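You operate a simulated robot arm through the tools that you are given. There is no shell and no other tool. Be economical: measure what you need, move in short steps, check, and stop when the job is done.

You run a simulated two-armed robot. Do the job below in one go: nothing can be reset, and whatever is moved stays where it is left.

TASK
Load both packs into the red-handled cassette and lock them in.
Fine: the white plate is closed up to them; the cassette is held steady with the other hand while the stiff catch is thrown; the packs stand upright.

The check looks at the end state, three seconds after you hand in, the way a careful person would. Anything else that was tipped, shoved, dropped, spilled or broken makes it a failure.

THE ROBOT
Two 6-joint arms with two-finger grippers on one trunk, on a base that drives. Base frame: it is fixed to the floor where the robot stands at the start and does not move with it; the origin is under the middle of the robot, x ahead of it, y to its left, z up. Readings come in m, rad, newtons and seconds.
The left shoulder is at the start at [0.06, 0.143, 0.9], the right one opposite. With the tool pointing down near the work surface each hand reaches from about 0.32 to 0.72 m from the robot's upright axis, wherever it stands, measured 20 degrees to its own side. Places, roughly: bed of the cassette with a red handle [0.6, 0.5, 0.8]; catch with a metal disc [0.6, 0.3, 0.8]; white plate of the cassette [0.6, 0.4, 0.9]. Payload 2.45 kg a hand.
Tool frame (each hand has its own): the origin (TCP) lies between the finger pads and is the grasp point; the fingertips stand 0.026 m ahead of it; z points along the fingers, y is the line along which they close. The gripper opens to 0.096 m. The gripper's body begins 0.069 m behind the TCP.
Orientation is told as [roll, pitch, yaw] about the base's x, y, z axes, in that order, counted from this pose: with the fingers straight down and closing along the base's y, the tool's x points along the base's -x, its y along +y and its z along -z.

THE INTERFACE
- The arms move only by the tool drive_tool. It takes "left_commands", "right_commands" or both (then of equal length, played together; a hand with none holds still); each is a list of rows, each an object of numbers (a shift or turn left out is 0, a gripper value left out holds the last): "dx", "dy", "dz": the shift along the tool's x, y, z in m; "ax", "ay", "az": the turn, a rotation vector about the tool's x, y, z in rad. In form: [{"dx": .., "dy": .., "dz": .., "ax": .., "ay": .., "az": ..}, ...]. A call has 1 to 12 rows; each row shifts and turns the commanded pose from where the row before left it, along the tool's axes as they then stand. "left_jaw" and "right_jaw" are, for a hand that has rows, the opening, from 0 (shut) to 1 (fully open), set as the call begins (left out, the last holds). Rows are played at 5 a second. More than 0.05 m and 0.15 rad between two rows, or a gripper value outside its range, and nothing of the call is played. Where a pose cannot be reached the arm comes as near as it can. A force on the tool above 90 N (or 10 N above the force at the start of the call, whichever is more), or a blocked arm, ends the call early, and 0.2 s more pass. Each finger halts on what it meets, pressing with about 42 N; the grip force reading is that of the motor and also rises with nothing between the fingers. The clock runs only during rows and for 0.2 s after the last one: add rows that do not move to give the fingers time. It gives the time, the measured TCP pose, the force on the tool (base axes), the opening and the grip force at its end, in the units of the frame above (readings bear some noise), with the torque about the TCP (base axes, N m) and any sound that the robot's microphone picked up.
- Cameras (640 x 400 px; columns grow to the right, rows downward): "scene" is now at [0.1229, 0.0406, 1.498]; the picture's right is [0.53, -0.85, -0.00], its down [-0.68, -0.43, -0.59] and it looks along [0.50, 0.31, -0.81] (base axes); focal length 288 px, centre (320, 200). "left" rides on the left gripper at [0.081, -0.003, -0.098] in its tool frame; the picture's right is [0.04, 1.00, 0.00], its down [-0.73, 0.03, -0.68] and it looks along [-0.68, 0.03, 0.73] (tool axes); focal length 256 px, centre (320, 200). "right" rides on the right gripper at [0.082, 0.003, -0.098] in its tool frame; the picture's right is [-0.04, 1.00, 0.00], its down [-0.73, -0.03, -0.68] and it looks along [-0.68, -0.03, 0.73] (tool axes); focal length 256 px, centre (320, 200).
- get_image(camera): a new picture of that camera. It takes no simulated time.
- raise_lower(by): slides the trunk up (or, below 0, down) by that many m; the arms and the scene camera ride with it, the base frame stays. It gives what a move gives, with no picture.
- base_move(legs): drives the robot by 1 to 6 legs, each [ahead, turn to the left] in m and rad, along the robot's own axes; the way and the turn of a leg run together, so that a leg with both is an arc; at most 1.5 m and 3.142 rad a leg. The arms and the cameras ride along, it lands a little off, and it stops where it bumps. It gives what a move gives.
- head_to(pan, tilt): turns the head with the scene camera to pan (to the left, within 1.501 rad either way) and tilt (down, from -0.506 to 1.204), counted from straight ahead of the robot. It gives what a move gives.
- probe_pixels(camera, pixels): for up to 12 pixels [column, row] of the newest picture of that camera ("zoom" is the newest enlarged one), the place [x, y, z] in the base frame of the surface seen there, good to about 0.003 m. It takes no simulated time.
- zoom(camera, box): a new picture of the part [left, top, right, bottom] of that camera's present view, enlarged. It takes no simulated time.
- hand_in(): hands the job in; it is judged then, once.

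Work in short steps. Measure before you move; look again where a grasp or a placing could have gone wrong, and mend it. You have 80 turns and 62 pictures in all, those below and enlarged ones among them. Open the grippers and draw the arms clear of the work before you hand the job in, unless the task says otherwise; then end with one line.

The tools are called as name(argument=value, ...) on one line, values as JSON. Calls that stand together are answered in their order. drive_tool: Moves the arms, as the interface text tells. Its arguments: {"type":"object","properties":{"left_commands":{"type":"array"},"left_jaw":{"type":"number"},"right_commands":{"type":"array"},"right_jaw":{"type":"number"}},"required":[]} The other tools are called the same way: raise_lower (by) slides the trunk up or down; base_move (legs) drives the base; head_to (pan, tilt) turns the head that bears the scene camera; get_image (camera) takes a picture; probe_pixels (camera, pixels) gives the place of the surface under pixels of a picture; zoom (camera, box) takes an enlarged picture of a part of a camera's view; hand_in () hands the job in.

At the start:

```text
clock: 0.0
left_tool_pos: [0.3193, 0.4665, 1.0589]
left_orientation: [-0.001, -0.001, -0.008]
left_wrist_force: [0.4, -0.2, 0.2]
left_wrist_torque: [0.0, 0.0, -0.01]
left_gripper_width: 0.096
left_grip_force: 0.0
right_tool_pos: [0.3699, 0.015, 1.1105]
right_orientation: [-0.001, 0.0, -0.008]
right_wrist_force: [-0.3, 0.2, -0.8]
right_wrist_torque: [-0.01, 0.0, -0.04]
right_gripper_width: 0.0959
right_grip_force: 0.1
trunk travel left (down, up): [-0.525, 0.065]
robot x, y, heading: [0.0015, 0.0039, 0.001]
head pan, tilt: [0.564, 0.942]
```

scene: 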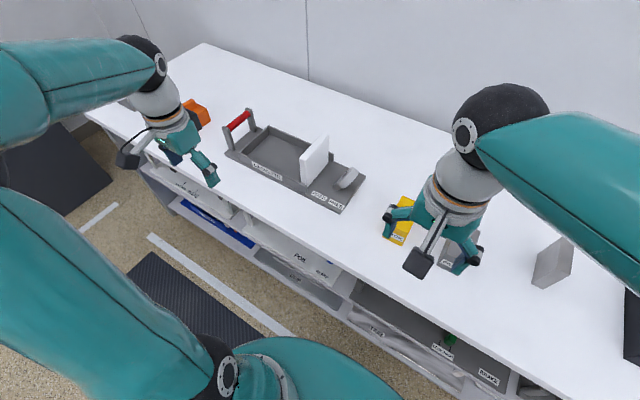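
right: 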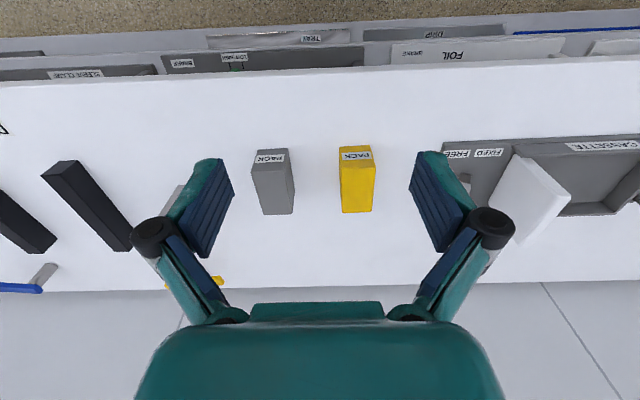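
left: 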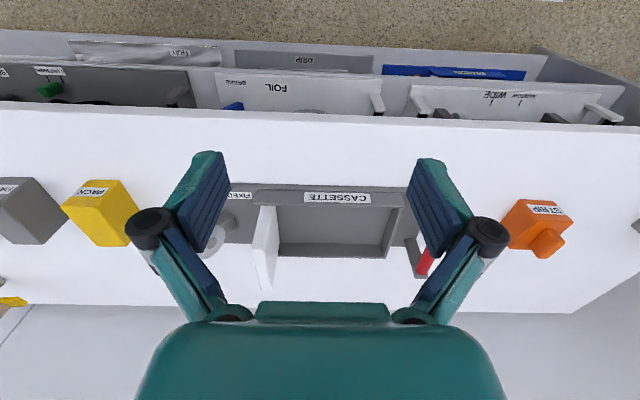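

The scene shows the cassette around (290,165) and two packs labelled PACK: yellow near (400,220) and grey near (460,250). I take enlarged views of the cassette and packs to measure them.

zoom(camera="scene", box=[210, 90, 380, 220])

zoom(camera="right", box=[230, 130, 640, 260])

```text
3.08 times, centred on (295, 155) of scene
```

zoom: 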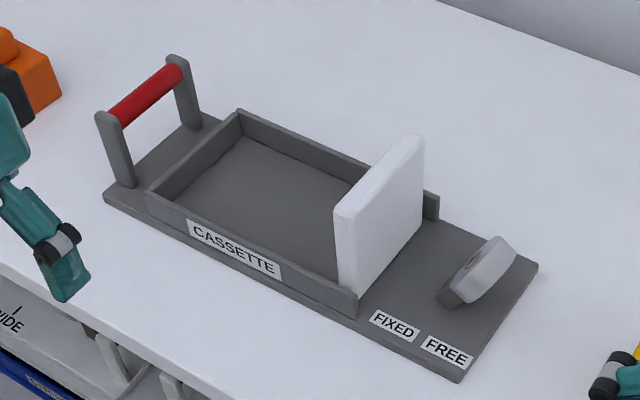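

```text
1.56 times, centred on (435, 195) of right
```

zoom: 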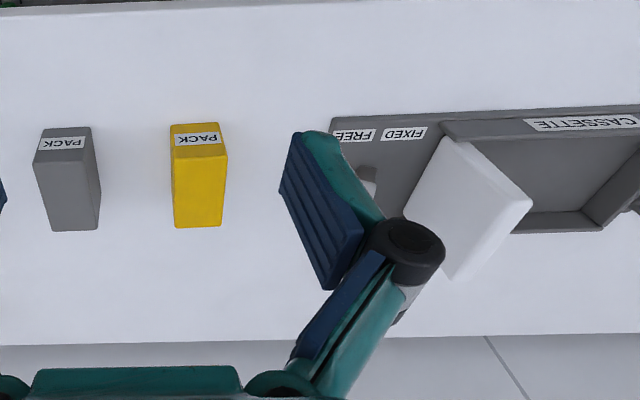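

I probe the cassette's features in the scene picture, and the packs in the right camera picture.

probe_pixels(camera="scene", pixels=[[268, 127], [240, 152], [275, 158], [302, 160], [326, 136], [310, 170], [332, 154], [350, 176], [345, 183], [340, 211], [363, 176], [238, 120]])

probe_pixels(camera="right", pixels=[[342, 150], [371, 150], [358, 170], [343, 209], [371, 209], [259, 152], [285, 152], [272, 180], [266, 213], [292, 213], [520, 195], [310, 180]])

zoom(camera="scene", box=[290, 120, 390, 220])

```text
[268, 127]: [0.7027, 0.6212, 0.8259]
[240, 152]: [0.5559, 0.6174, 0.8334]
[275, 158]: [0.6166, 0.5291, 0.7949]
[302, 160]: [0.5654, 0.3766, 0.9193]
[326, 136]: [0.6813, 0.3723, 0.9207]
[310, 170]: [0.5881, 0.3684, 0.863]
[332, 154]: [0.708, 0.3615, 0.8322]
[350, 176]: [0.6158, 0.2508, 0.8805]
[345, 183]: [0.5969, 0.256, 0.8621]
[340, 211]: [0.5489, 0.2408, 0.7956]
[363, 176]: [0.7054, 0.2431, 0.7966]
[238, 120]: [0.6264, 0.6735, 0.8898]
```

```text
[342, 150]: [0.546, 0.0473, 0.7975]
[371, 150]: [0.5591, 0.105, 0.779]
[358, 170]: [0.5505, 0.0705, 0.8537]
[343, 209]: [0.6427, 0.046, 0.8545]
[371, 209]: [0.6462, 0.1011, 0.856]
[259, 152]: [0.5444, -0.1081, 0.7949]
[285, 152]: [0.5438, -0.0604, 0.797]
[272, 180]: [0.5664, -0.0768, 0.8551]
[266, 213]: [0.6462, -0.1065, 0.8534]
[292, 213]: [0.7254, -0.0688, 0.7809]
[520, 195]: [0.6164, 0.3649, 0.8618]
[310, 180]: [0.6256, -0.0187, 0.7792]
```

```text
4.00 times, centred on (340, 170) of scene
```

zoom: 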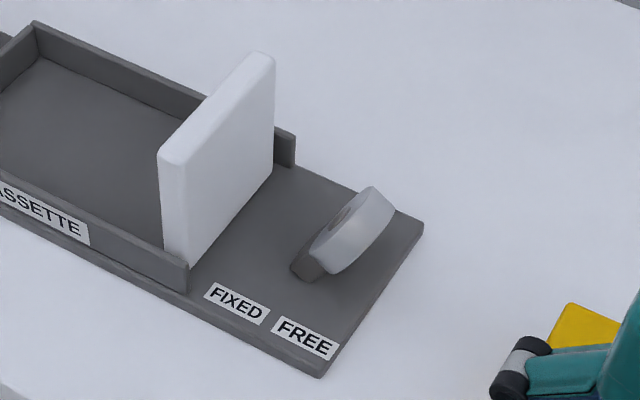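

The catch's shape is still unclear, so I take a close view of it from the left and right wrist cameras and probe points on it.

probe_pixels(camera="zoom", pixels=[[372, 192], [350, 215], [335, 250], [380, 225], [308, 268], [296, 266], [318, 278], [185, 262], [165, 225], [235, 302], [305, 338], [250, 250]])

zoom(camera="left", box=[180, 170, 320, 300])

```text
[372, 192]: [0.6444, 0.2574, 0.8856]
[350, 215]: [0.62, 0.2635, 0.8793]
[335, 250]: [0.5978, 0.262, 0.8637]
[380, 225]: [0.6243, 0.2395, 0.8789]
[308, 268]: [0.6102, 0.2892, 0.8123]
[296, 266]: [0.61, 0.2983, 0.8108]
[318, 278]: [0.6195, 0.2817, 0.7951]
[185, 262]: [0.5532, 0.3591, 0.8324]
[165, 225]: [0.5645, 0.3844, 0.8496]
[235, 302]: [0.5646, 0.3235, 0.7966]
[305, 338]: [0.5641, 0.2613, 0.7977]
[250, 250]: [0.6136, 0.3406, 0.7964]
```

```text
3.08 times, centred on (250, 235) of left
```

zoom: 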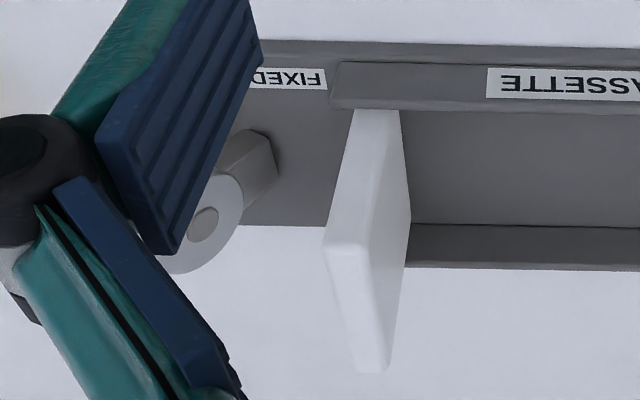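

The packs measure about 0.10 (x) × 0.055 (y) × 0.076 m (z). Yellow is centred near (0.597, 0.075) and grey near (0.597, -0.083). The tray floor is at z 0.795, with about 0.23 m between the end wall (y≈0.617) and the plate. I bring the right hand above the grey pack first.

drive_tool(right_commands=[{"dx": -0.038, "dy": -0.0163, "dz": 0.018}, {"dx": -0.038, "dy": -0.0163, "dz": 0.018}, {"dx": -0.038, "dy": -0.0163, "dz": 0.018}, {"dx": -0.038, "dy": -0.0163, "dz": 0.018}, {"dx": -0.038, "dy": -0.0163, "dz": 0.018}, {"dx": -0.038, "dy": -0.0163, "dz": 0.018}, {}], right_jaw=1)

get_image(camera="right")

get_image(camera="scene")

```text
clock: 1.6
left_tool_pos: [0.3174, 0.4662, 1.0596]
left_orientation: [0.001, 0.0, -0.007]
left_wrist_force: [0.0, -1.0, -0.1]
left_wrist_torque: [0.0, -0.03, -0.03]
left_gripper_width: 0.0961
left_grip_force: 0.1
right_tool_pos: [0.5984, -0.0864, 1.0029]
right_orientation: [0.003, 0.0, -0.008]
right_wrist_force: [-0.6, -1.4, 0.8]
right_wrist_torque: [0.0, -0.03, -0.04]
right_gripper_width: 0.0961
right_grip_force: 0.1
trunk travel left (down, up): [-0.525, 0.065]
robot x, y, heading: [-0.0037, 0.0027, -0.004]
head pan, tilt: [0.564, 0.942]
```

```text
54 pictures are left
```

right: 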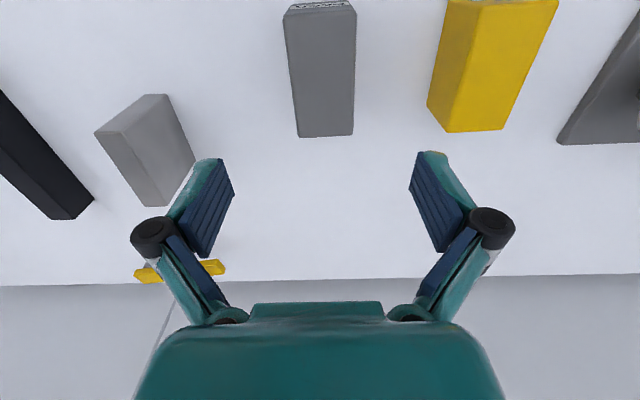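

```text
53 pictures are left
```

scene: 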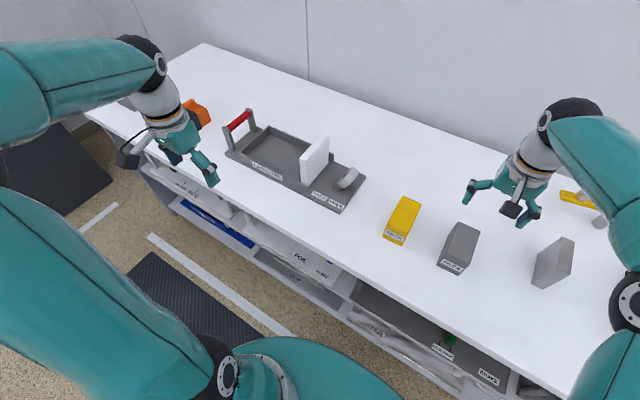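

Both packs are now visible in the scene, yellow at (403,220) and grey at (460,248). I probe their top corners.

zoom(camera="scene", box=[360, 170, 500, 290])

probe_pixels(camera="right", pixels=[[287, 18], [354, 16], [299, 133], [351, 133], [450, 10], [555, 10], [448, 128], [500, 126]])

```text
3.33 times, centred on (430, 230) of scene
```

zoom: 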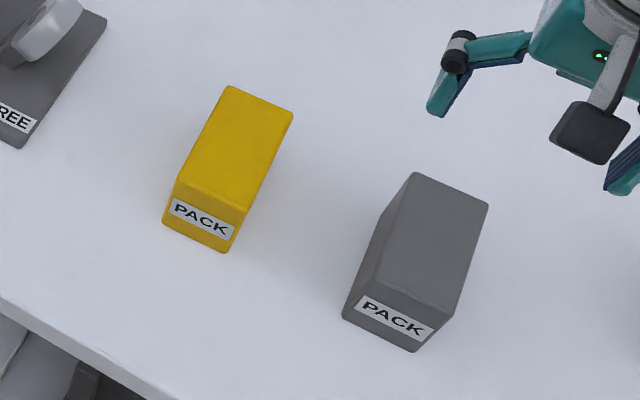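

```text
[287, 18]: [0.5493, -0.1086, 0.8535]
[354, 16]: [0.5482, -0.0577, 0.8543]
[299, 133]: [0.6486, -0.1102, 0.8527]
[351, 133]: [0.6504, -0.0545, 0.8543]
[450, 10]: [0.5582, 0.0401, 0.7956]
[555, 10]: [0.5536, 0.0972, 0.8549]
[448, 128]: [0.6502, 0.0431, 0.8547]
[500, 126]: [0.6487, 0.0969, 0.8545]
```

Grey is centred at (0.599, -0.083) and yellow at (0.599, 0.072), both square to the axes with tops at 0.854. I lower the right hand to z 0.845 and close on grey.

drive_tool(right_commands=[{"dy": 0.003, "dz": 0.0395}, {"dz": 0.0395}, {"dz": 0.0395}, {"dz": 0.0395}, {}], right_jaw=1)

drive_tool(right_commands=[{}, {}, {}, {}], right_jaw=0)

```text
clock: 2.8
left_tool_pos: [0.3188, 0.4672, 1.0592]
left_orientation: [0.0, 0.0, -0.006]
left_wrist_force: [-0.6, -0.1, 0.2]
left_wrist_torque: [-0.01, 0.0, -0.02]
left_gripper_width: 0.0959
left_grip_force: 0.0
right_tool_pos: [0.5965, -0.0832, 0.8426]
right_orientation: [0.001, -0.001, -0.008]
right_wrist_force: [0.2, -0.2, 0.4]
right_wrist_torque: [0.0, 0.01, -0.01]
right_gripper_width: 0.0959
right_grip_force: 0.1
trunk travel left (down, up): [-0.525, 0.065]
robot x, y, heading: [0.0043, -0.0003, -0.001]
head pan, tilt: [0.564, 0.942]
```

```text
clock: 3.8
left_tool_pos: [0.3185, 0.4662, 1.0594]
left_orientation: [0.0, 0.0, -0.009]
left_wrist_force: [0.2, -0.4, -0.1]
left_wrist_torque: [-0.01, 0.0, 0.01]
left_gripper_width: 0.0961
left_grip_force: 0.0
right_tool_pos: [0.5986, -0.0836, 0.8437]
right_orientation: [0.001, -0.001, -0.007]
right_wrist_force: [-0.4, -0.5, 0.1]
right_wrist_torque: [-0.15, 0.11, 0.11]
right_gripper_width: 0.0595
right_grip_force: 41.7
trunk travel left (down, up): [-0.525, 0.065]
robot x, y, heading: [0.0035, -0.0028, 0.001]
head pan, tilt: [0.564, 0.942]
```

The grip on grey holds at 0.0595 m and 42 N. I lift the right hand and draw it back while the left hand moves above yellow.

drive_tool(right_commands=[{"dz": -0.04}, {"dz": -0.04}, {"dz": -0.04}, {"dz": -0.04}, {"dx": 0.04, "dy": -0.02}, {"dx": 0.04, "dy": -0.02}, {"dx": 0.04, "dy": -0.02}, {}, {}, {}, {}, {}], right_jaw=0, left_commands=[{"dx": -0.0255, "dy": -0.0358, "dz": 0.005}, {"dx": -0.0255, "dy": -0.0358, "dz": 0.005}, {"dx": -0.0255, "dy": -0.0358, "dz": 0.005}, {"dx": -0.0255, "dy": -0.0358, "dz": 0.005}, {"dx": -0.0255, "dy": -0.0358, "dz": 0.005}, {"dx": -0.0255, "dy": -0.0358, "dz": 0.005}, {"dx": -0.0255, "dy": -0.0358, "dz": 0.005}, {"dx": -0.0255, "dy": -0.0358, "dz": 0.005}, {"dx": -0.0255, "dy": -0.0358, "dz": 0.005}, {"dx": -0.0255, "dy": -0.0358, "dz": 0.005}, {"dx": -0.0255, "dy": -0.0358, "dz": 0.005}, {}], left_jaw=1)

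get_image(camera="scene")

```text
clock: 6.4
left_tool_pos: [0.5962, 0.0714, 1.0039]
left_orientation: [0.001, 0.0, -0.005]
left_wrist_force: [-0.3, 0.1, -0.2]
left_wrist_torque: [0.02, 0.0, 0.03]
left_gripper_width: 0.0959
left_grip_force: 0.0
right_tool_pos: [0.4767, -0.1423, 1.0047]
right_orientation: [0.0, 0.0, -0.007]
right_wrist_force: [0.4, 1.0, -3.3]
right_wrist_torque: [0.01, -0.03, -0.01]
right_gripper_width: 0.0598
right_grip_force: 42.0
trunk travel left (down, up): [-0.525, 0.065]
robot x, y, heading: [-0.0019, 0.0019, -0.0]
head pan, tilt: [0.564, 0.942]
```

```text
51 pictures are left
```

scene: 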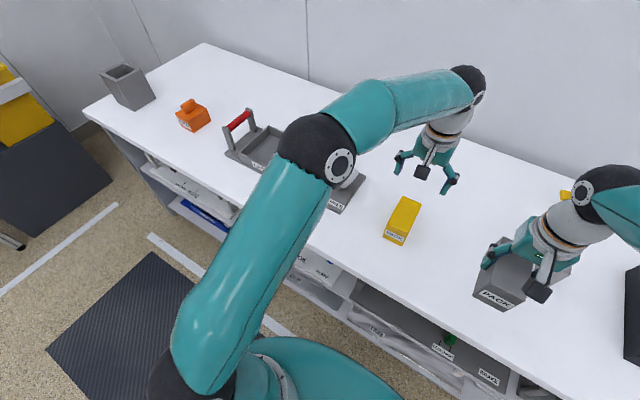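

Grey is held at (500,275), and the left hand is above yellow at (403,220). I lower the left hand to yellow and grip it.

drive_tool(left_commands=[{"dx": -0.002, "dz": 0.0398}, {"dz": 0.0398}, {"dz": 0.0398}, {"dz": 0.0398}, {}], left_jaw=1)

drive_tool(left_commands=[{}, {}, {}, {}], left_jaw=0)

drive_tool(left_commands=[{"dz": -0.04}, {"dz": -0.04}, {"dz": -0.04}, {"dz": -0.04}, {"dx": 0.04, "dy": 0.02}, {"dx": 0.04, "dy": 0.02}, {"dx": 0.04, "dy": 0.02}, {}])

```text
clock: 7.6
left_tool_pos: [0.5994, 0.0711, 0.843]
left_orientation: [0.001, 0.0, -0.008]
left_wrist_force: [-1.0, 1.6, 0.6]
left_wrist_torque: [0.0, -0.01, 0.05]
left_gripper_width: 0.0962
left_grip_force: 0.0
right_tool_pos: [0.478, -0.1423, 1.0034]
right_orientation: [0.0, -0.001, -0.007]
right_wrist_force: [0.2, -0.4, -3.9]
right_wrist_torque: [-0.02, 0.03, 0.0]
right_gripper_width: 0.0597
right_grip_force: 41.8
trunk travel left (down, up): [-0.525, 0.065]
robot x, y, heading: [-0.0006, 0.0015, -0.001]
head pan, tilt: [0.564, 0.942]
```

```text
clock: 8.6
left_tool_pos: [0.5987, 0.0714, 0.8439]
left_orientation: [0.001, -0.001, -0.008]
left_wrist_force: [0.5, 1.1, 1.8]
left_wrist_torque: [0.22, -0.11, 0.1]
left_gripper_width: 0.0596
left_grip_force: 42.2
right_tool_pos: [0.4777, -0.1408, 1.0048]
right_orientation: [0.001, 0.002, -0.01]
right_wrist_force: [0.3, -0.9, -3.7]
right_wrist_torque: [-0.01, 0.02, -0.01]
right_gripper_width: 0.0596
right_grip_force: 42.7
trunk travel left (down, up): [-0.525, 0.065]
robot x, y, heading: [0.0004, 0.0, -0.002]
head pan, tilt: [0.564, 0.942]
```

```text
clock: 10.4
left_tool_pos: [0.4805, 0.132, 1.0037]
left_orientation: [-0.001, 0.003, -0.007]
left_wrist_force: [0.8, 0.0, -3.6]
left_wrist_torque: [0.04, 0.03, -0.04]
left_gripper_width: 0.0597
left_grip_force: 41.8
right_tool_pos: [0.479, -0.1416, 1.0049]
right_orientation: [-0.001, 0.001, -0.007]
right_wrist_force: [0.6, -0.2, -4.1]
right_wrist_torque: [0.01, 0.0, -0.02]
right_gripper_width: 0.0596
right_grip_force: 42.6
trunk travel left (down, up): [-0.525, 0.065]
robot x, y, heading: [-0.0007, 0.0011, 0.001]
head pan, tilt: [0.564, 0.942]
```

Both packs are held up (bottoms about 0.94, above the plate top at 0.92). Before driving left I check the dark areas on the floor at (150,310) and (60,190) for height.

probe_pixels(camera="scene", pixels=[[150, 300], [90, 300], [140, 260], [60, 170], [20, 240], [100, 240], [200, 340], [20, 110], [180, 230], [232, 236], [60, 340], [10, 245]])

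```text
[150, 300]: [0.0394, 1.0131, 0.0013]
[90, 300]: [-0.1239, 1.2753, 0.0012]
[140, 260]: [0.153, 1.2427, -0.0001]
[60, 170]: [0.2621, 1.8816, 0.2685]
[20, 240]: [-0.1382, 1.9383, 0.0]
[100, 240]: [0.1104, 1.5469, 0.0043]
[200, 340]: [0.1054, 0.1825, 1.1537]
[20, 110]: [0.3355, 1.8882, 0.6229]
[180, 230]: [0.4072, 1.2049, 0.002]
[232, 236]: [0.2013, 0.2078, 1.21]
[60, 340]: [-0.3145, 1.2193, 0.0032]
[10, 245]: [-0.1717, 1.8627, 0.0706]
```

The floor is flat (mat z≈0) with nothing in the way, so I drive 0.42 m to the left and turn back to face the table.

base_move(legs=[[0, 1.571], [0.42, 0], [0, -1.571]])

head_to(pan=0.0, tilt=0.9)

get_image(camera="scene")

```text
clock: 14.2
left_tool_pos: [-0.014, 0.5033, 1.0037]
left_orientation: [-0.004, 0.001, 1.326]
left_wrist_force: [-1.2, 1.3, -3.9]
left_wrist_torque: [-0.03, -0.1, 0.01]
left_gripper_width: 0.0595
left_grip_force: 42.0
right_tool_pos: [0.2513, 0.4363, 1.0041]
right_orientation: [-0.003, 0.001, 1.326]
right_wrist_force: [-1.2, 0.7, -3.8]
right_wrist_torque: [-0.1, -0.05, -0.01]
right_gripper_width: 0.0596
right_grip_force: 42.4
trunk travel left (down, up): [-0.525, 0.065]
robot x, y, heading: [0.0608, -0.0136, 1.373]
head pan, tilt: [0.564, 0.942]
stopped in leg 1: the robot was blocked; the commanded pose is now the measured one
```

```text
clock: 15.2
left_tool_pos: [-0.0101, 0.5025, 1.0064]
left_orientation: [0.0, 0.003, 1.326]
left_wrist_force: [-1.1, -0.3, -3.4]
left_wrist_torque: [-0.04, -0.03, 0.0]
left_gripper_width: 0.0596
left_grip_force: 42.2
right_tool_pos: [0.2546, 0.4363, 1.0055]
right_orientation: [0.001, 0.003, 1.324]
right_wrist_force: [1.7, -0.3, -3.2]
right_wrist_torque: [0.0, 0.01, -0.03]
right_gripper_width: 0.0595
right_grip_force: 41.7
trunk travel left (down, up): [-0.525, 0.065]
robot x, y, heading: [0.0618, -0.0133, 1.367]
head pan, tilt: [0.0, 0.901]
```

```text
50 pictures are left
```

scene: 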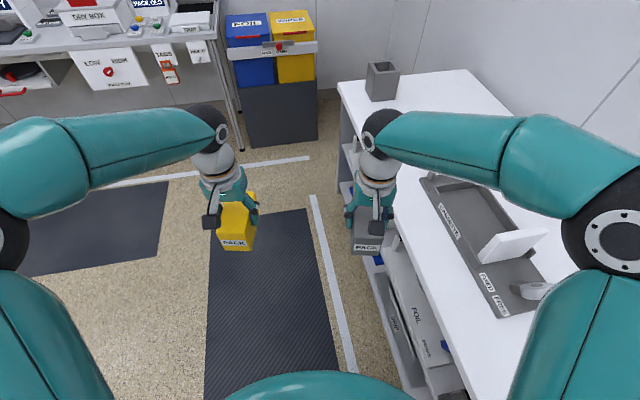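

The turn stopped at heading 1.37, probably because the base brushed the table front. The packs are still held and the cassette looks unmoved. I turn back, reverse 0.25 m for clearance, and look again.

base_move(legs=[[0, -1.37], [-0.25, 0]])

```text
clock: 19.2
left_tool_pos: [0.5486, 0.1846, 1.006]
left_orientation: [0.003, 0.001, 0.011]
left_wrist_force: [0.5, -1.9, -3.9]
left_wrist_torque: [0.09, 0.0, 0.01]
left_gripper_width: 0.0594
left_grip_force: 42.0
right_tool_pos: [0.5516, -0.0875, 1.0048]
right_orientation: [0.005, 0.004, 0.012]
right_wrist_force: [0.4, -1.9, -4.3]
right_wrist_torque: [0.06, -0.01, 0.02]
right_gripper_width: 0.0597
right_grip_force: 42.0
trunk travel left (down, up): [-0.525, 0.065]
robot x, y, heading: [0.0614, 0.0535, 0.023]
head pan, tilt: [0.0, 0.901]
stopped in leg 1: the robot was blocked; the commanded pose is now the measured one
```

The turn back is nearly complete (heading 0.023), so now I reverse 0.25 m.

base_move(legs=[[-0.25, 0]])

get_image(camera="scene")

```text
clock: 21.0
left_tool_pos: [0.2967, 0.1859, 1.008]
left_orientation: [0.0, 0.001, 0.015]
left_wrist_force: [-0.6, 0.3, -3.9]
left_wrist_torque: [-0.03, -0.03, 0.01]
left_gripper_width: 0.0596
left_grip_force: 41.8
right_tool_pos: [0.2991, -0.0872, 1.0065]
right_orientation: [0.001, 0.0, 0.015]
right_wrist_force: [-0.8, -0.6, -4.4]
right_wrist_torque: [0.01, -0.04, 0.01]
right_gripper_width: 0.0598
right_grip_force: 42.2
trunk travel left (down, up): [-0.525, 0.065]
robot x, y, heading: [-0.1844, 0.0445, 0.03]
head pan, tilt: [0.0, 0.901]
```

```text
49 pictures are left
```

scene: 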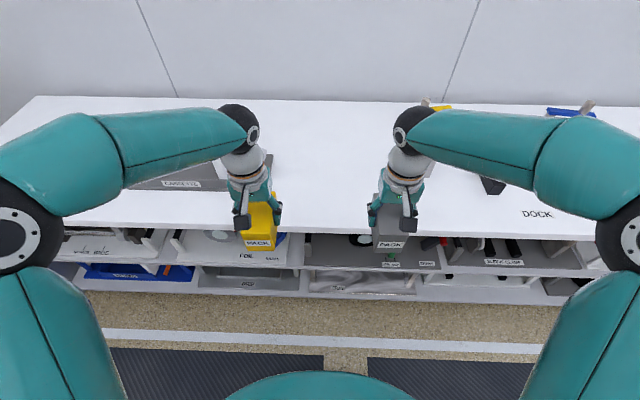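

The base is clear at x -0.18 and nothing looks disturbed. I turn left, drive 0.38 m and turn back.

base_move(legs=[[0, 1.541], [0.38, 0], [0, -1.571]])

```text
clock: 24.9
left_tool_pos: [-0.2166, 0.5553, 1.006]
left_orientation: [-0.004, 0.005, 1.362]
left_wrist_force: [-1.2, 0.9, -4.6]
left_wrist_torque: [-0.03, -0.08, -0.01]
left_gripper_width: 0.0595
left_grip_force: 42.4
right_tool_pos: [0.0506, 0.4999, 1.0069]
right_orientation: [-0.005, 0.002, 1.365]
right_wrist_force: [-0.9, 0.2, -4.3]
right_wrist_torque: [-0.03, -0.08, 0.02]
right_gripper_width: 0.0596
right_grip_force: 42.2
trunk travel left (down, up): [-0.525, 0.065]
robot x, y, heading: [-0.1214, 0.0356, 1.414]
head pan, tilt: [0.0, 0.901]
stopped in leg 1: the robot was blocked; the commanded pose is now the measured one
```

It stopped again at 1.41 rad well away from the table, so this looks like the turn drive stalling rather than a collision. I drive ahead with a small leftover turn.

base_move(legs=[[0.38, 0.12]])

get_image(camera="scene")

```text
clock: 27.3
left_tool_pos: [-0.2365, 0.9166, 1.0073]
left_orientation: [-0.003, 0.002, 1.479]
left_wrist_force: [0.4, 0.5, -4.5]
left_wrist_torque: [-0.04, -0.02, -0.02]
left_gripper_width: 0.0595
left_grip_force: 42.8
right_tool_pos: [0.0356, 0.8938, 1.0065]
right_orientation: [-0.002, 0.003, 1.484]
right_wrist_force: [-0.2, 0.2, -3.4]
right_wrist_torque: [-0.06, 0.01, 0.0]
right_gripper_width: 0.0597
right_grip_force: 42.9
trunk travel left (down, up): [-0.525, 0.065]
robot x, y, heading: [-0.0861, 0.4173, 1.532]
head pan, tilt: [0.0, 0.901]
```

```text
48 pictures are left
```

scene: 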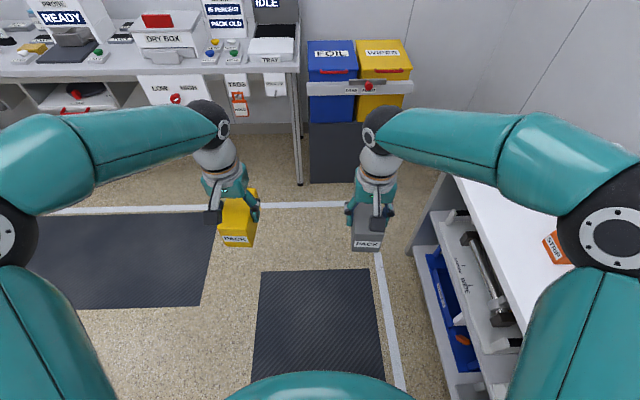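

The robot is at y 0.417. I turn back to face the table.

base_move(legs=[[0, -1.53]])

get_image(camera="scene")

```text
clock: 31.3
left_tool_pos: [0.3878, 0.662, 1.0082]
left_orientation: [0.004, 0.008, 0.105]
left_wrist_force: [0.6, -0.9, -3.1]
left_wrist_torque: [0.06, 0.04, 0.03]
left_gripper_width: 0.0595
left_grip_force: 41.7
right_tool_pos: [0.4169, 0.391, 1.0068]
right_orientation: [0.002, 0.006, 0.109]
right_wrist_force: [1.3, -0.3, -4.0]
right_wrist_torque: [0.06, 0.03, -0.01]
right_gripper_width: 0.0598
right_grip_force: 41.8
trunk travel left (down, up): [-0.525, 0.065]
robot x, y, heading: [-0.0921, 0.4811, 0.115]
head pan, tilt: [0.0, 0.901]
stopped in leg 1: the robot was blocked; the commanded pose is now the measured one
```

```text
47 pictures are left
```

scene: 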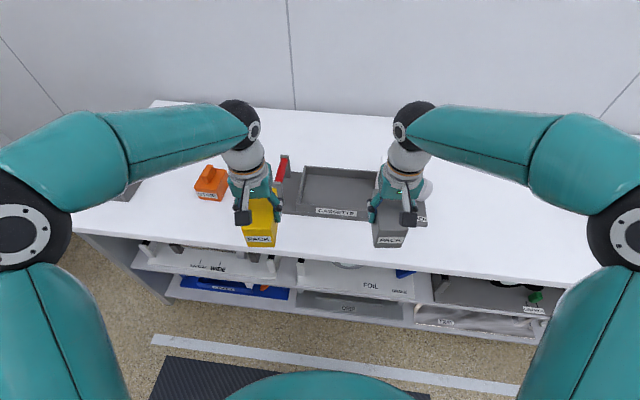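

I drive ahead 0.10 m with a small right turn to square up.

base_move(legs=[[0.1, -0.115]])

get_image(camera="scene")

```text
clock: 32.4
left_tool_pos: [0.5073, 0.6145, 1.0078]
left_orientation: [0.0, 0.001, -0.007]
left_wrist_force: [1.4, 0.1, -3.5]
left_wrist_torque: [0.05, 0.05, 0.0]
left_gripper_width: 0.0597
left_grip_force: 42.2
right_tool_pos: [0.5069, 0.3423, 1.0074]
right_orientation: [0.001, 0.005, -0.004]
right_wrist_force: [0.3, -0.5, -4.0]
right_wrist_torque: [0.02, 0.06, 0.0]
right_gripper_width: 0.0597
right_grip_force: 42.3
trunk travel left (down, up): [-0.525, 0.065]
robot x, y, heading: [0.0131, 0.4913, 0.004]
head pan, tilt: [0.0, 0.901]
```

```text
46 pictures are left
```

scene: 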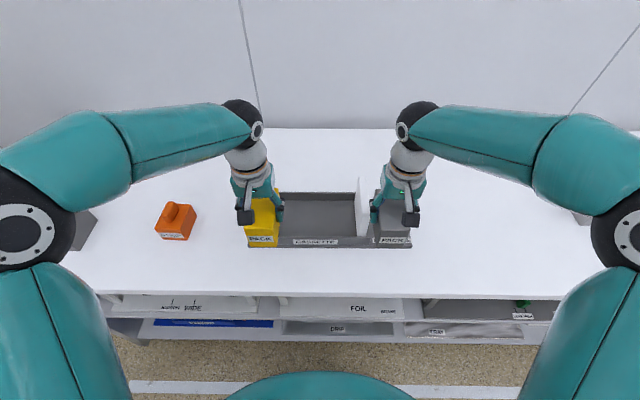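

Both hands are squared up with the tray between them at (320,215). I enlarge the tray to measure its inside edges before placing.

zoom(camera="scene", box=[230, 170, 430, 260])

probe_pixels(camera="zoom", pixels=[[250, 75], [250, 105], [250, 195], [250, 230], [330, 235], [390, 150], [160, 150], [395, 250], [300, 90], [300, 180], [300, 222], [420, 80]])

```text
3.20 times, centred on (330, 215) of scene
```

zoom: 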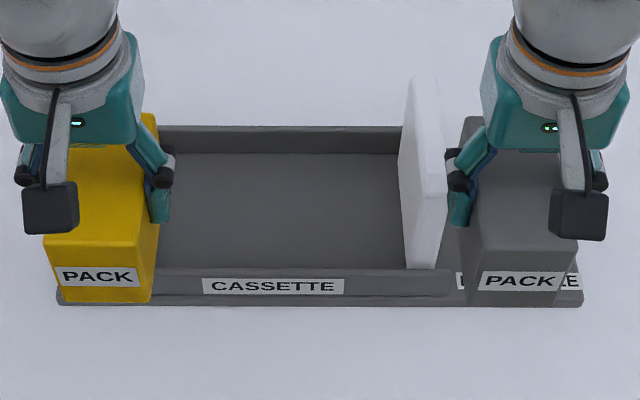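

```text
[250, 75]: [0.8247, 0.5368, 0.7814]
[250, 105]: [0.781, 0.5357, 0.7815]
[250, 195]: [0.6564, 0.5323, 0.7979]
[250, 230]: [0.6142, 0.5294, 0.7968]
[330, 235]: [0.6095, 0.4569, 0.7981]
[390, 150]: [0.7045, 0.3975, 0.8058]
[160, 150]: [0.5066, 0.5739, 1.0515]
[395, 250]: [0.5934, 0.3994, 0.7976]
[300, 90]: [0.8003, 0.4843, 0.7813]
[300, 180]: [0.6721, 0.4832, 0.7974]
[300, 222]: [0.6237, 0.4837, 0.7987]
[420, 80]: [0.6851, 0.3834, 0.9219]
```

The tray inside spans x 0.565–0.704 and y 0.387–0.617 with the floor at 0.797. I move yellow above (0.632, 0.570) and lower it to just above the floor.

drive_tool(left_commands=[{"dx": -0.0416, "dy": -0.0148}, {"dx": -0.0416, "dy": -0.0148}, {"dx": -0.0416, "dy": -0.0148}, {}, {"dz": 0.0345}, {"dz": 0.0345}, {"dz": 0.0345}, {"dz": 0.03}, {}], left_jaw=0)

get_image(camera="scene")

```text
clock: 34.4
left_tool_pos: [0.6319, 0.5717, 0.8745]
left_orientation: [-0.001, 0.003, -0.006]
left_wrist_force: [-0.1, -0.8, -4.1]
left_wrist_torque: [0.0, 0.08, -0.02]
left_gripper_width: 0.0599
left_grip_force: 42.2
right_tool_pos: [0.5046, 0.3434, 1.0087]
right_orientation: [-0.001, 0.003, -0.003]
right_wrist_force: [0.5, -0.2, -3.4]
right_wrist_torque: [0.0, -0.03, -0.02]
right_gripper_width: 0.0596
right_grip_force: 42.1
trunk travel left (down, up): [-0.525, 0.065]
robot x, y, heading: [0.0113, 0.4925, 0.004]
head pan, tilt: [0.0, 0.901]
```

```text
44 pictures are left
```

scene: 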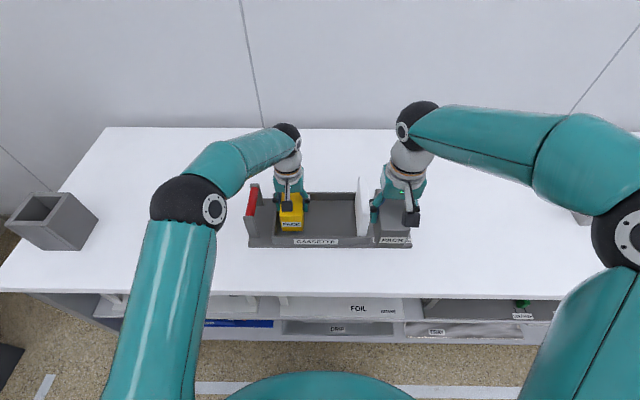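

Yellow is inside the tray at (290,212), about 12 mm above the floor. I set it down slowly and open partway.

drive_tool(left_commands=[{"dz": 0.005}, {"dz": 0.004}, {"dz": 0.003}, {}])

zoom(camera="scene", box=[240, 170, 420, 260])

```text
clock: 35.4
left_tool_pos: [0.6298, 0.5708, 0.8631]
left_orientation: [0.0, 0.002, -0.007]
left_wrist_force: [0.6, 0.6, -4.5]
left_wrist_torque: [0.0, 0.04, 0.01]
left_gripper_width: 0.0597
left_grip_force: 41.8
right_tool_pos: [0.5055, 0.3445, 1.0088]
right_orientation: [-0.002, 0.001, -0.005]
right_wrist_force: [0.4, -0.5, -4.3]
right_wrist_torque: [-0.02, 0.02, -0.01]
right_gripper_width: 0.0594
right_grip_force: 42.1
trunk travel left (down, up): [-0.525, 0.065]
robot x, y, heading: [0.0104, 0.4921, 0.007]
head pan, tilt: [0.0, 0.901]
```

```text
3.56 times, centred on (330, 215) of scene
```

zoom: 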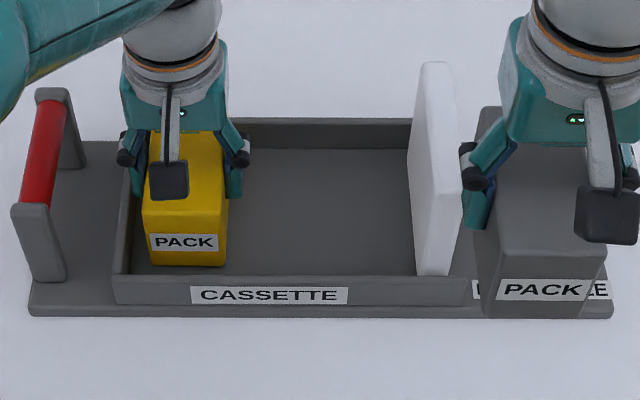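

There is no contact yet (force still -4.5 N), so I lower in 1 mm steps.

drive_tool(left_commands=[{"dz": 0.001}, {"dz": 0.001}, {"dz": 0.001}, {}])

```text
clock: 36.4
left_tool_pos: [0.6295, 0.5707, 0.8599]
left_orientation: [0.0, 0.004, -0.008]
left_wrist_force: [-0.3, 0.0, -4.2]
left_wrist_torque: [0.02, -0.01, -0.02]
left_gripper_width: 0.0599
left_grip_force: 41.9
right_tool_pos: [0.5032, 0.3428, 1.0069]
right_orientation: [0.002, 0.004, -0.003]
right_wrist_force: [0.2, 0.3, -4.2]
right_wrist_torque: [0.01, 0.03, 0.0]
right_gripper_width: 0.0594
right_grip_force: 41.6
trunk travel left (down, up): [-0.525, 0.065]
robot x, y, heading: [0.0083, 0.4915, 0.007]
head pan, tilt: [0.0, 0.901]
```

Still no contact, so I go down 3 mm more.

drive_tool(left_commands=[{"dz": 0.001}, {"dz": 0.001}, {"dz": 0.001}, {}])

```text
clock: 37.4
left_tool_pos: [0.6299, 0.5701, 0.8598]
left_orientation: [-0.001, -0.001, -0.008]
left_wrist_force: [0.9, -1.6, 12.3]
left_wrist_torque: [-0.01, 0.34, -0.11]
left_gripper_width: 0.0595
left_grip_force: 41.6
right_tool_pos: [0.5036, 0.3427, 1.0099]
right_orientation: [-0.002, 0.001, -0.003]
right_wrist_force: [-0.3, 0.0, -3.9]
right_wrist_torque: [-0.01, 0.02, -0.01]
right_gripper_width: 0.0598
right_grip_force: 42.0
trunk travel left (down, up): [-0.525, 0.065]
robot x, y, heading: [0.0166, 0.4893, 0.005]
head pan, tilt: [0.0, 0.901]
```

Contact at TCP z 0.860 (force +12 N). I ease off 1.5 mm, open to 0.072 m, then lift.

drive_tool(left_commands=[{"dz": -0.0015}, {}, {}], left_jaw=0.75)

drive_tool(left_commands=[{"dz": -0.02}, {"dz": -0.04}, {"dz": -0.04}, {"dz": -0.04}, {"dx": 0.04, "dy": 0.02}, {"dx": 0.04, "dy": 0.02}, {"dx": 0.04, "dy": 0.02}, {"dx": 0.03, "dy": 0.02}, {}])

zoom(camera="scene", box=[240, 170, 420, 260])

```text
clock: 38.2
left_tool_pos: [0.6298, 0.5709, 0.859]
left_orientation: [0.001, 0.001, -0.008]
left_wrist_force: [-0.2, 0.5, 1.0]
left_wrist_torque: [-0.02, 0.02, -0.02]
left_gripper_width: 0.0721
left_grip_force: 0.0
right_tool_pos: [0.5039, 0.3429, 1.0082]
right_orientation: [0.0, 0.004, -0.004]
right_wrist_force: [0.9, 1.1, -3.8]
right_wrist_torque: [0.01, 0.04, -0.03]
right_gripper_width: 0.0594
right_grip_force: 41.7
trunk travel left (down, up): [-0.525, 0.065]
robot x, y, heading: [0.0106, 0.4927, 0.005]
head pan, tilt: [0.0, 0.901]
```

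```text
clock: 40.2
left_tool_pos: [0.4819, 0.6519, 0.9996]
left_orientation: [-0.002, 0.001, -0.009]
left_wrist_force: [0.3, 0.1, -0.1]
left_wrist_torque: [0.0, 0.0, 0.01]
left_gripper_width: 0.0721
left_grip_force: 0.1
right_tool_pos: [0.5046, 0.3422, 1.0079]
right_orientation: [0.0, 0.004, -0.004]
right_wrist_force: [-0.5, 0.5, -4.3]
right_wrist_torque: [0.02, 0.03, 0.0]
right_gripper_width: 0.0596
right_grip_force: 41.7
trunk travel left (down, up): [-0.525, 0.065]
robot x, y, heading: [0.0114, 0.4915, 0.011]
head pan, tilt: [0.0, 0.901]
```

```text
3.56 times, centred on (330, 215) of scene
```

zoom: 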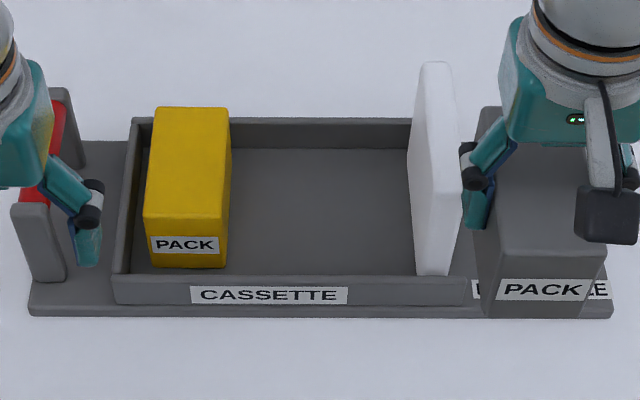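

Yellow stands upright in the tray. I carry grey at z 1.008 around to (0.632, 0.488) and lower it to just above the floor.

drive_tool(right_commands=[{"dy": 0.0365}, {"dy": 0.0365}, {"dy": 0.0365}, {"dy": 0.0365}, {"dx": -0.0425}, {"dx": -0.0425}, {"dx": -0.0425}, {}, {"dz": 0.04}, {"dz": 0.04}, {"dz": 0.04}, {}], right_jaw=0)

zoom(camera="scene", box=[240, 170, 420, 260])

```text
clock: 42.8
left_tool_pos: [0.4815, 0.653, 1.0001]
left_orientation: [0.0, 0.002, -0.006]
left_wrist_force: [1.2, 0.0, 0.1]
left_wrist_torque: [0.0, -0.02, 0.02]
left_gripper_width: 0.0721
left_grip_force: 0.1
right_tool_pos: [0.6317, 0.4892, 0.8877]
right_orientation: [0.002, 0.004, -0.003]
right_wrist_force: [1.1, -0.3, -4.8]
right_wrist_torque: [0.02, 0.01, 0.01]
right_gripper_width: 0.0595
right_grip_force: 41.9
trunk travel left (down, up): [-0.525, 0.065]
robot x, y, heading: [0.0122, 0.4903, 0.01]
head pan, tilt: [0.0, 0.901]
```

```text
3.56 times, centred on (330, 215) of scene
```

zoom: 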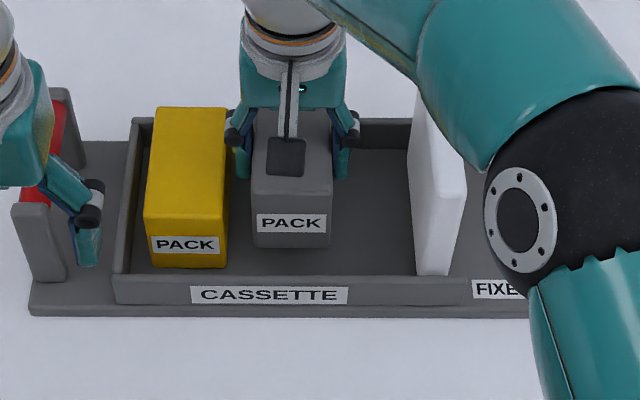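

Grey hangs right of yellow with a clear gap. I lower it to contact near 0.860.

drive_tool(right_commands=[{"dz": 0.012}, {"dz": 0.01}, {"dz": 0.003}, {"dz": 0.0015}, {"dz": 0.0015}, {"dz": 0.001}, {}])

```text
clock: 44.4
left_tool_pos: [0.4803, 0.6526, 1.0]
left_orientation: [0.0, 0.002, -0.007]
left_wrist_force: [-0.2, 0.5, -0.8]
left_wrist_torque: [0.02, -0.01, 0.0]
left_gripper_width: 0.072
left_grip_force: 0.1
right_tool_pos: [0.6309, 0.4887, 0.8595]
right_orientation: [0.001, 0.001, -0.003]
right_wrist_force: [-1.0, 1.5, 1.9]
right_wrist_torque: [0.19, -0.26, 0.05]
right_gripper_width: 0.0595
right_grip_force: 42.1
trunk travel left (down, up): [-0.525, 0.065]
robot x, y, heading: [0.0132, 0.4914, 0.007]
head pan, tilt: [0.0, 0.901]
```

Contact is made at 0.8595. I release, lift, and draw the right hand back.

drive_tool(right_commands=[{}, {}, {}], right_jaw=0.73)

drive_tool(right_commands=[{"dz": -0.02}, {"dz": -0.04}, {"dz": -0.04}, {"dz": -0.04}, {"dx": 0.045}, {"dx": 0.045}, {"dx": 0.045}, {"dx": 0.045, "dy": -0.02}, {"dy": -0.05}, {"dy": -0.05}, {"dy": -0.05}, {}])

zoom(camera="scene", box=[240, 170, 420, 260])

get_image(camera="right")

```text
clock: 45.2
left_tool_pos: [0.4815, 0.6527, 0.9994]
left_orientation: [0.0, 0.001, -0.006]
left_wrist_force: [-0.3, -0.2, 0.1]
left_wrist_torque: [0.0, 0.02, 0.0]
left_gripper_width: 0.072
left_grip_force: 0.1
right_tool_pos: [0.6315, 0.4885, 0.8593]
right_orientation: [-0.001, 0.003, -0.005]
right_wrist_force: [0.9, 0.7, 0.2]
right_wrist_torque: [-0.01, 0.04, -0.02]
right_gripper_width: 0.07
right_grip_force: 0.0
trunk travel left (down, up): [-0.525, 0.065]
robot x, y, heading: [0.0111, 0.4933, 0.006]
head pan, tilt: [0.0, 0.901]
```

```text
clock: 47.8
left_tool_pos: [0.4805, 0.6528, 0.9993]
left_orientation: [-0.001, 0.002, -0.007]
left_wrist_force: [-0.2, 1.0, 0.0]
left_wrist_torque: [-0.03, -0.01, 0.01]
left_gripper_width: 0.0718
left_grip_force: 0.0
right_tool_pos: [0.4496, 0.3182, 0.9997]
right_orientation: [-0.002, 0.002, -0.003]
right_wrist_force: [-0.4, -0.2, -1.3]
right_wrist_torque: [-0.04, 0.01, 0.01]
right_gripper_width: 0.07
right_grip_force: 0.0
trunk travel left (down, up): [-0.525, 0.065]
robot x, y, heading: [0.0141, 0.4876, 0.005]
head pan, tilt: [0.0, 0.901]
```

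```text
3.56 times, centred on (330, 215) of scene
```

zoom: 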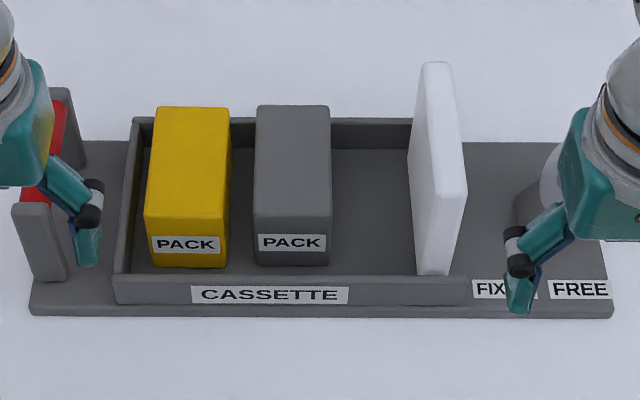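

```text
39 pictures are left
```

right: 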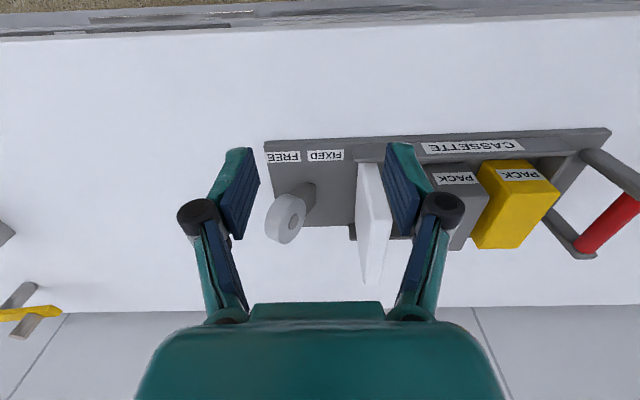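

Both packs stand in the tray. Now I look closely at the catch at (293,212) in the right view.

zoom(camera="right", box=[250, 130, 400, 270])

probe_pixels(camera="right", pixels=[[285, 200], [300, 203], [287, 238], [268, 218], [293, 218], [302, 222], [313, 188], [306, 200], [297, 190], [284, 155], [325, 155], [376, 200]])

```text
2.86 times, centred on (325, 200) of right
```

zoom: 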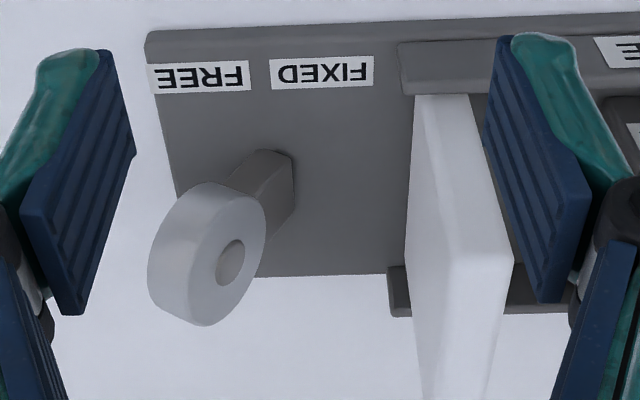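

```text
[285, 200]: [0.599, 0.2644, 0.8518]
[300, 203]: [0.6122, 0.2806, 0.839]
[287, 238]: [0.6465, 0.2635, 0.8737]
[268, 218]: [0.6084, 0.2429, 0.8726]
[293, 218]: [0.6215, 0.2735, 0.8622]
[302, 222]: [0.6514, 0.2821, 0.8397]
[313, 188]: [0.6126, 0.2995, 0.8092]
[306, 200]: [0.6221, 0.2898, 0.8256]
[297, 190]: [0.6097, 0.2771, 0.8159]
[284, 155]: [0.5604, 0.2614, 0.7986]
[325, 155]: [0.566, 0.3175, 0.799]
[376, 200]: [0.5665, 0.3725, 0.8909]
```

The catch is a lever pivoting near (0.625, 0.29, 0.80). It leans toward -y (FREE), with its disc centred near (0.622, 0.26, 0.865), and it must be thrown toward +y (FIXED). Next I measure the red handle for the left-hand grip.

probe_pixels(camera="right", pixels=[[605, 222], [596, 230], [590, 245], [622, 205], [633, 200], [580, 240], [612, 228]])

get_image(camera="left")

```text
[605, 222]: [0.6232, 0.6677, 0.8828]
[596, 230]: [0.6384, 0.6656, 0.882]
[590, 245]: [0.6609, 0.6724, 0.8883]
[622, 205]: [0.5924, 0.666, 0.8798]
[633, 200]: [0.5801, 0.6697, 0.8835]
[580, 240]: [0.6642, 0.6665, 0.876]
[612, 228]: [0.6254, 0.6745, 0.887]
```

```text
37 pictures are left
```

left: 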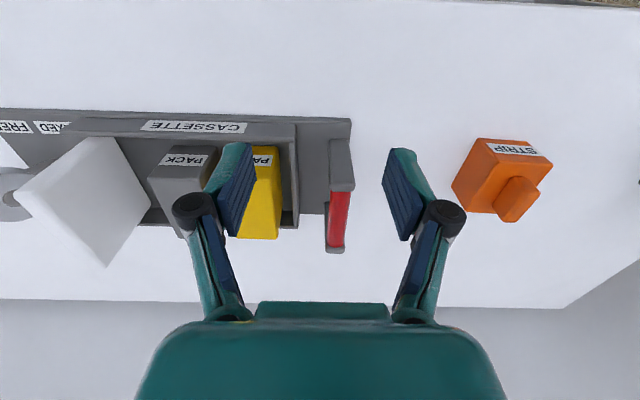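

The bar is centred at (0.624, 0.675, 0.880). I move the left hand over it, lower, and grip it; the right hand turns 90° in place meanwhile (camera to the -y side).

drive_tool(left_commands=[{"dx": -0.036, "dy": 0.0053}, {"dx": -0.036, "dy": 0.0053}, {"dx": -0.036, "dy": 0.0053}, {"dx": -0.036, "dy": 0.0053}, {}, {"dz": 0.035}, {"dz": 0.035}, {"dz": 0.03}, {"dz": 0.02}, {}, {}], left_jaw=0.75, right_commands=[{"az": -0.143, "dz": -0.005}, {"az": -0.143}, {"az": -0.143}, {"az": -0.143}, {"az": -0.143}, {"az": -0.143}, {"az": -0.143}, {"az": -0.143}, {"az": -0.143}, {"az": -0.143}, {"az": -0.143}], right_jaw=0.4)

get_image(camera="scene")

```text
clock: 50.2
left_tool_pos: [0.6258, 0.672, 0.8791]
left_orientation: [-0.002, 0.001, -0.006]
left_wrist_force: [-0.9, 0.8, 0.4]
left_wrist_torque: [-0.02, 0.0, -0.03]
left_gripper_width: 0.0718
left_grip_force: 0.1
right_tool_pos: [0.4523, 0.3185, 1.0057]
right_orientation: [0.001, 0.001, 1.572]
right_wrist_force: [-0.7, -0.7, -0.2]
right_wrist_torque: [0.02, 0.01, 0.0]
right_gripper_width: 0.0382
right_grip_force: 0.0
trunk travel left (down, up): [-0.525, 0.065]
robot x, y, heading: [0.0151, 0.4895, 0.008]
head pan, tilt: [0.0, 0.901]
```

```text
36 pictures are left
```

scene: 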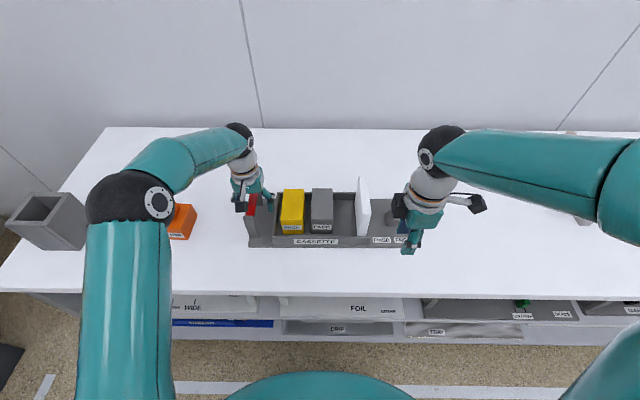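

The left hand is around the bar and I close it; the right hand's turn is done.

drive_tool(left_commands=[{"dy": 0.002}, {}, {}, {}, {}], left_jaw=0)

zoom(camera="scene", box=[220, 160, 440, 260])

```text
clock: 51.4
left_tool_pos: [0.6235, 0.6751, 0.8795]
left_orientation: [-0.001, -0.001, -0.008]
left_wrist_force: [1.6, 8.8, 2.5]
left_wrist_torque: [0.27, 0.03, 0.81]
left_gripper_width: 0.0217
left_grip_force: 41.6
right_tool_pos: [0.452, 0.3203, 1.0052]
right_orientation: [0.003, 0.003, 1.569]
right_wrist_force: [0.4, -0.5, 0.1]
right_wrist_torque: [0.01, 0.02, 0.04]
right_gripper_width: 0.0385
right_grip_force: 0.1
trunk travel left (down, up): [-0.525, 0.065]
robot x, y, heading: [0.0146, 0.4923, 0.009]
head pan, tilt: [0.0, 0.901]
```

```text
2.91 times, centred on (330, 210) of scene
```

zoom: 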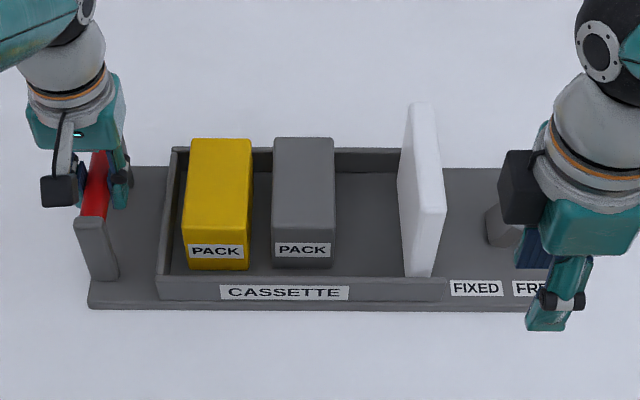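

A dark block sits on the +y side of the right gripper at (525,190), so I check its position before going near the plate.

probe_pixels(camera="zoom", pixels=[[508, 160], [508, 215], [530, 222], [525, 190], [540, 255], [545, 320], [575, 290], [500, 235], [420, 110], [440, 200], [430, 268], [600, 200]])

zoom(camera="scene", box=[370, 110, 500, 270])

```text
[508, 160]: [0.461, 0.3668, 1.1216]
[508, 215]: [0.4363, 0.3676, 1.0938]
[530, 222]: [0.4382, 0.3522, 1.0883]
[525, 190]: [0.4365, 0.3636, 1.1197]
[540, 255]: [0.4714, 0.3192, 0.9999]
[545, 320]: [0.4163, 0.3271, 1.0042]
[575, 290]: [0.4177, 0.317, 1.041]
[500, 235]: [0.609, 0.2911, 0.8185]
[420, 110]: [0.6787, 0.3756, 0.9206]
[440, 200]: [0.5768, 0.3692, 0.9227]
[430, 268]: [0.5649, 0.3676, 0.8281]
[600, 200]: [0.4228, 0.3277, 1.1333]
```

```text
2.50 times, centred on (435, 190) of scene
```

zoom: 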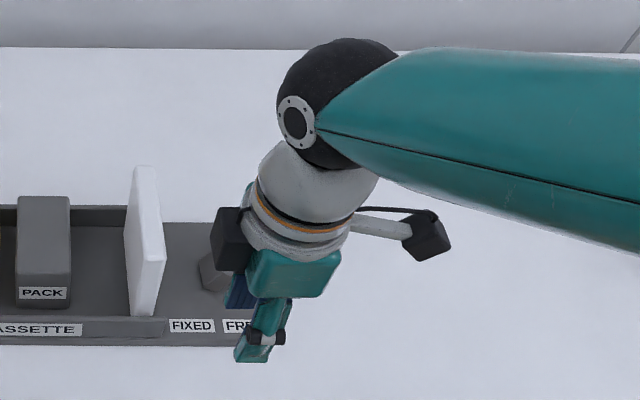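

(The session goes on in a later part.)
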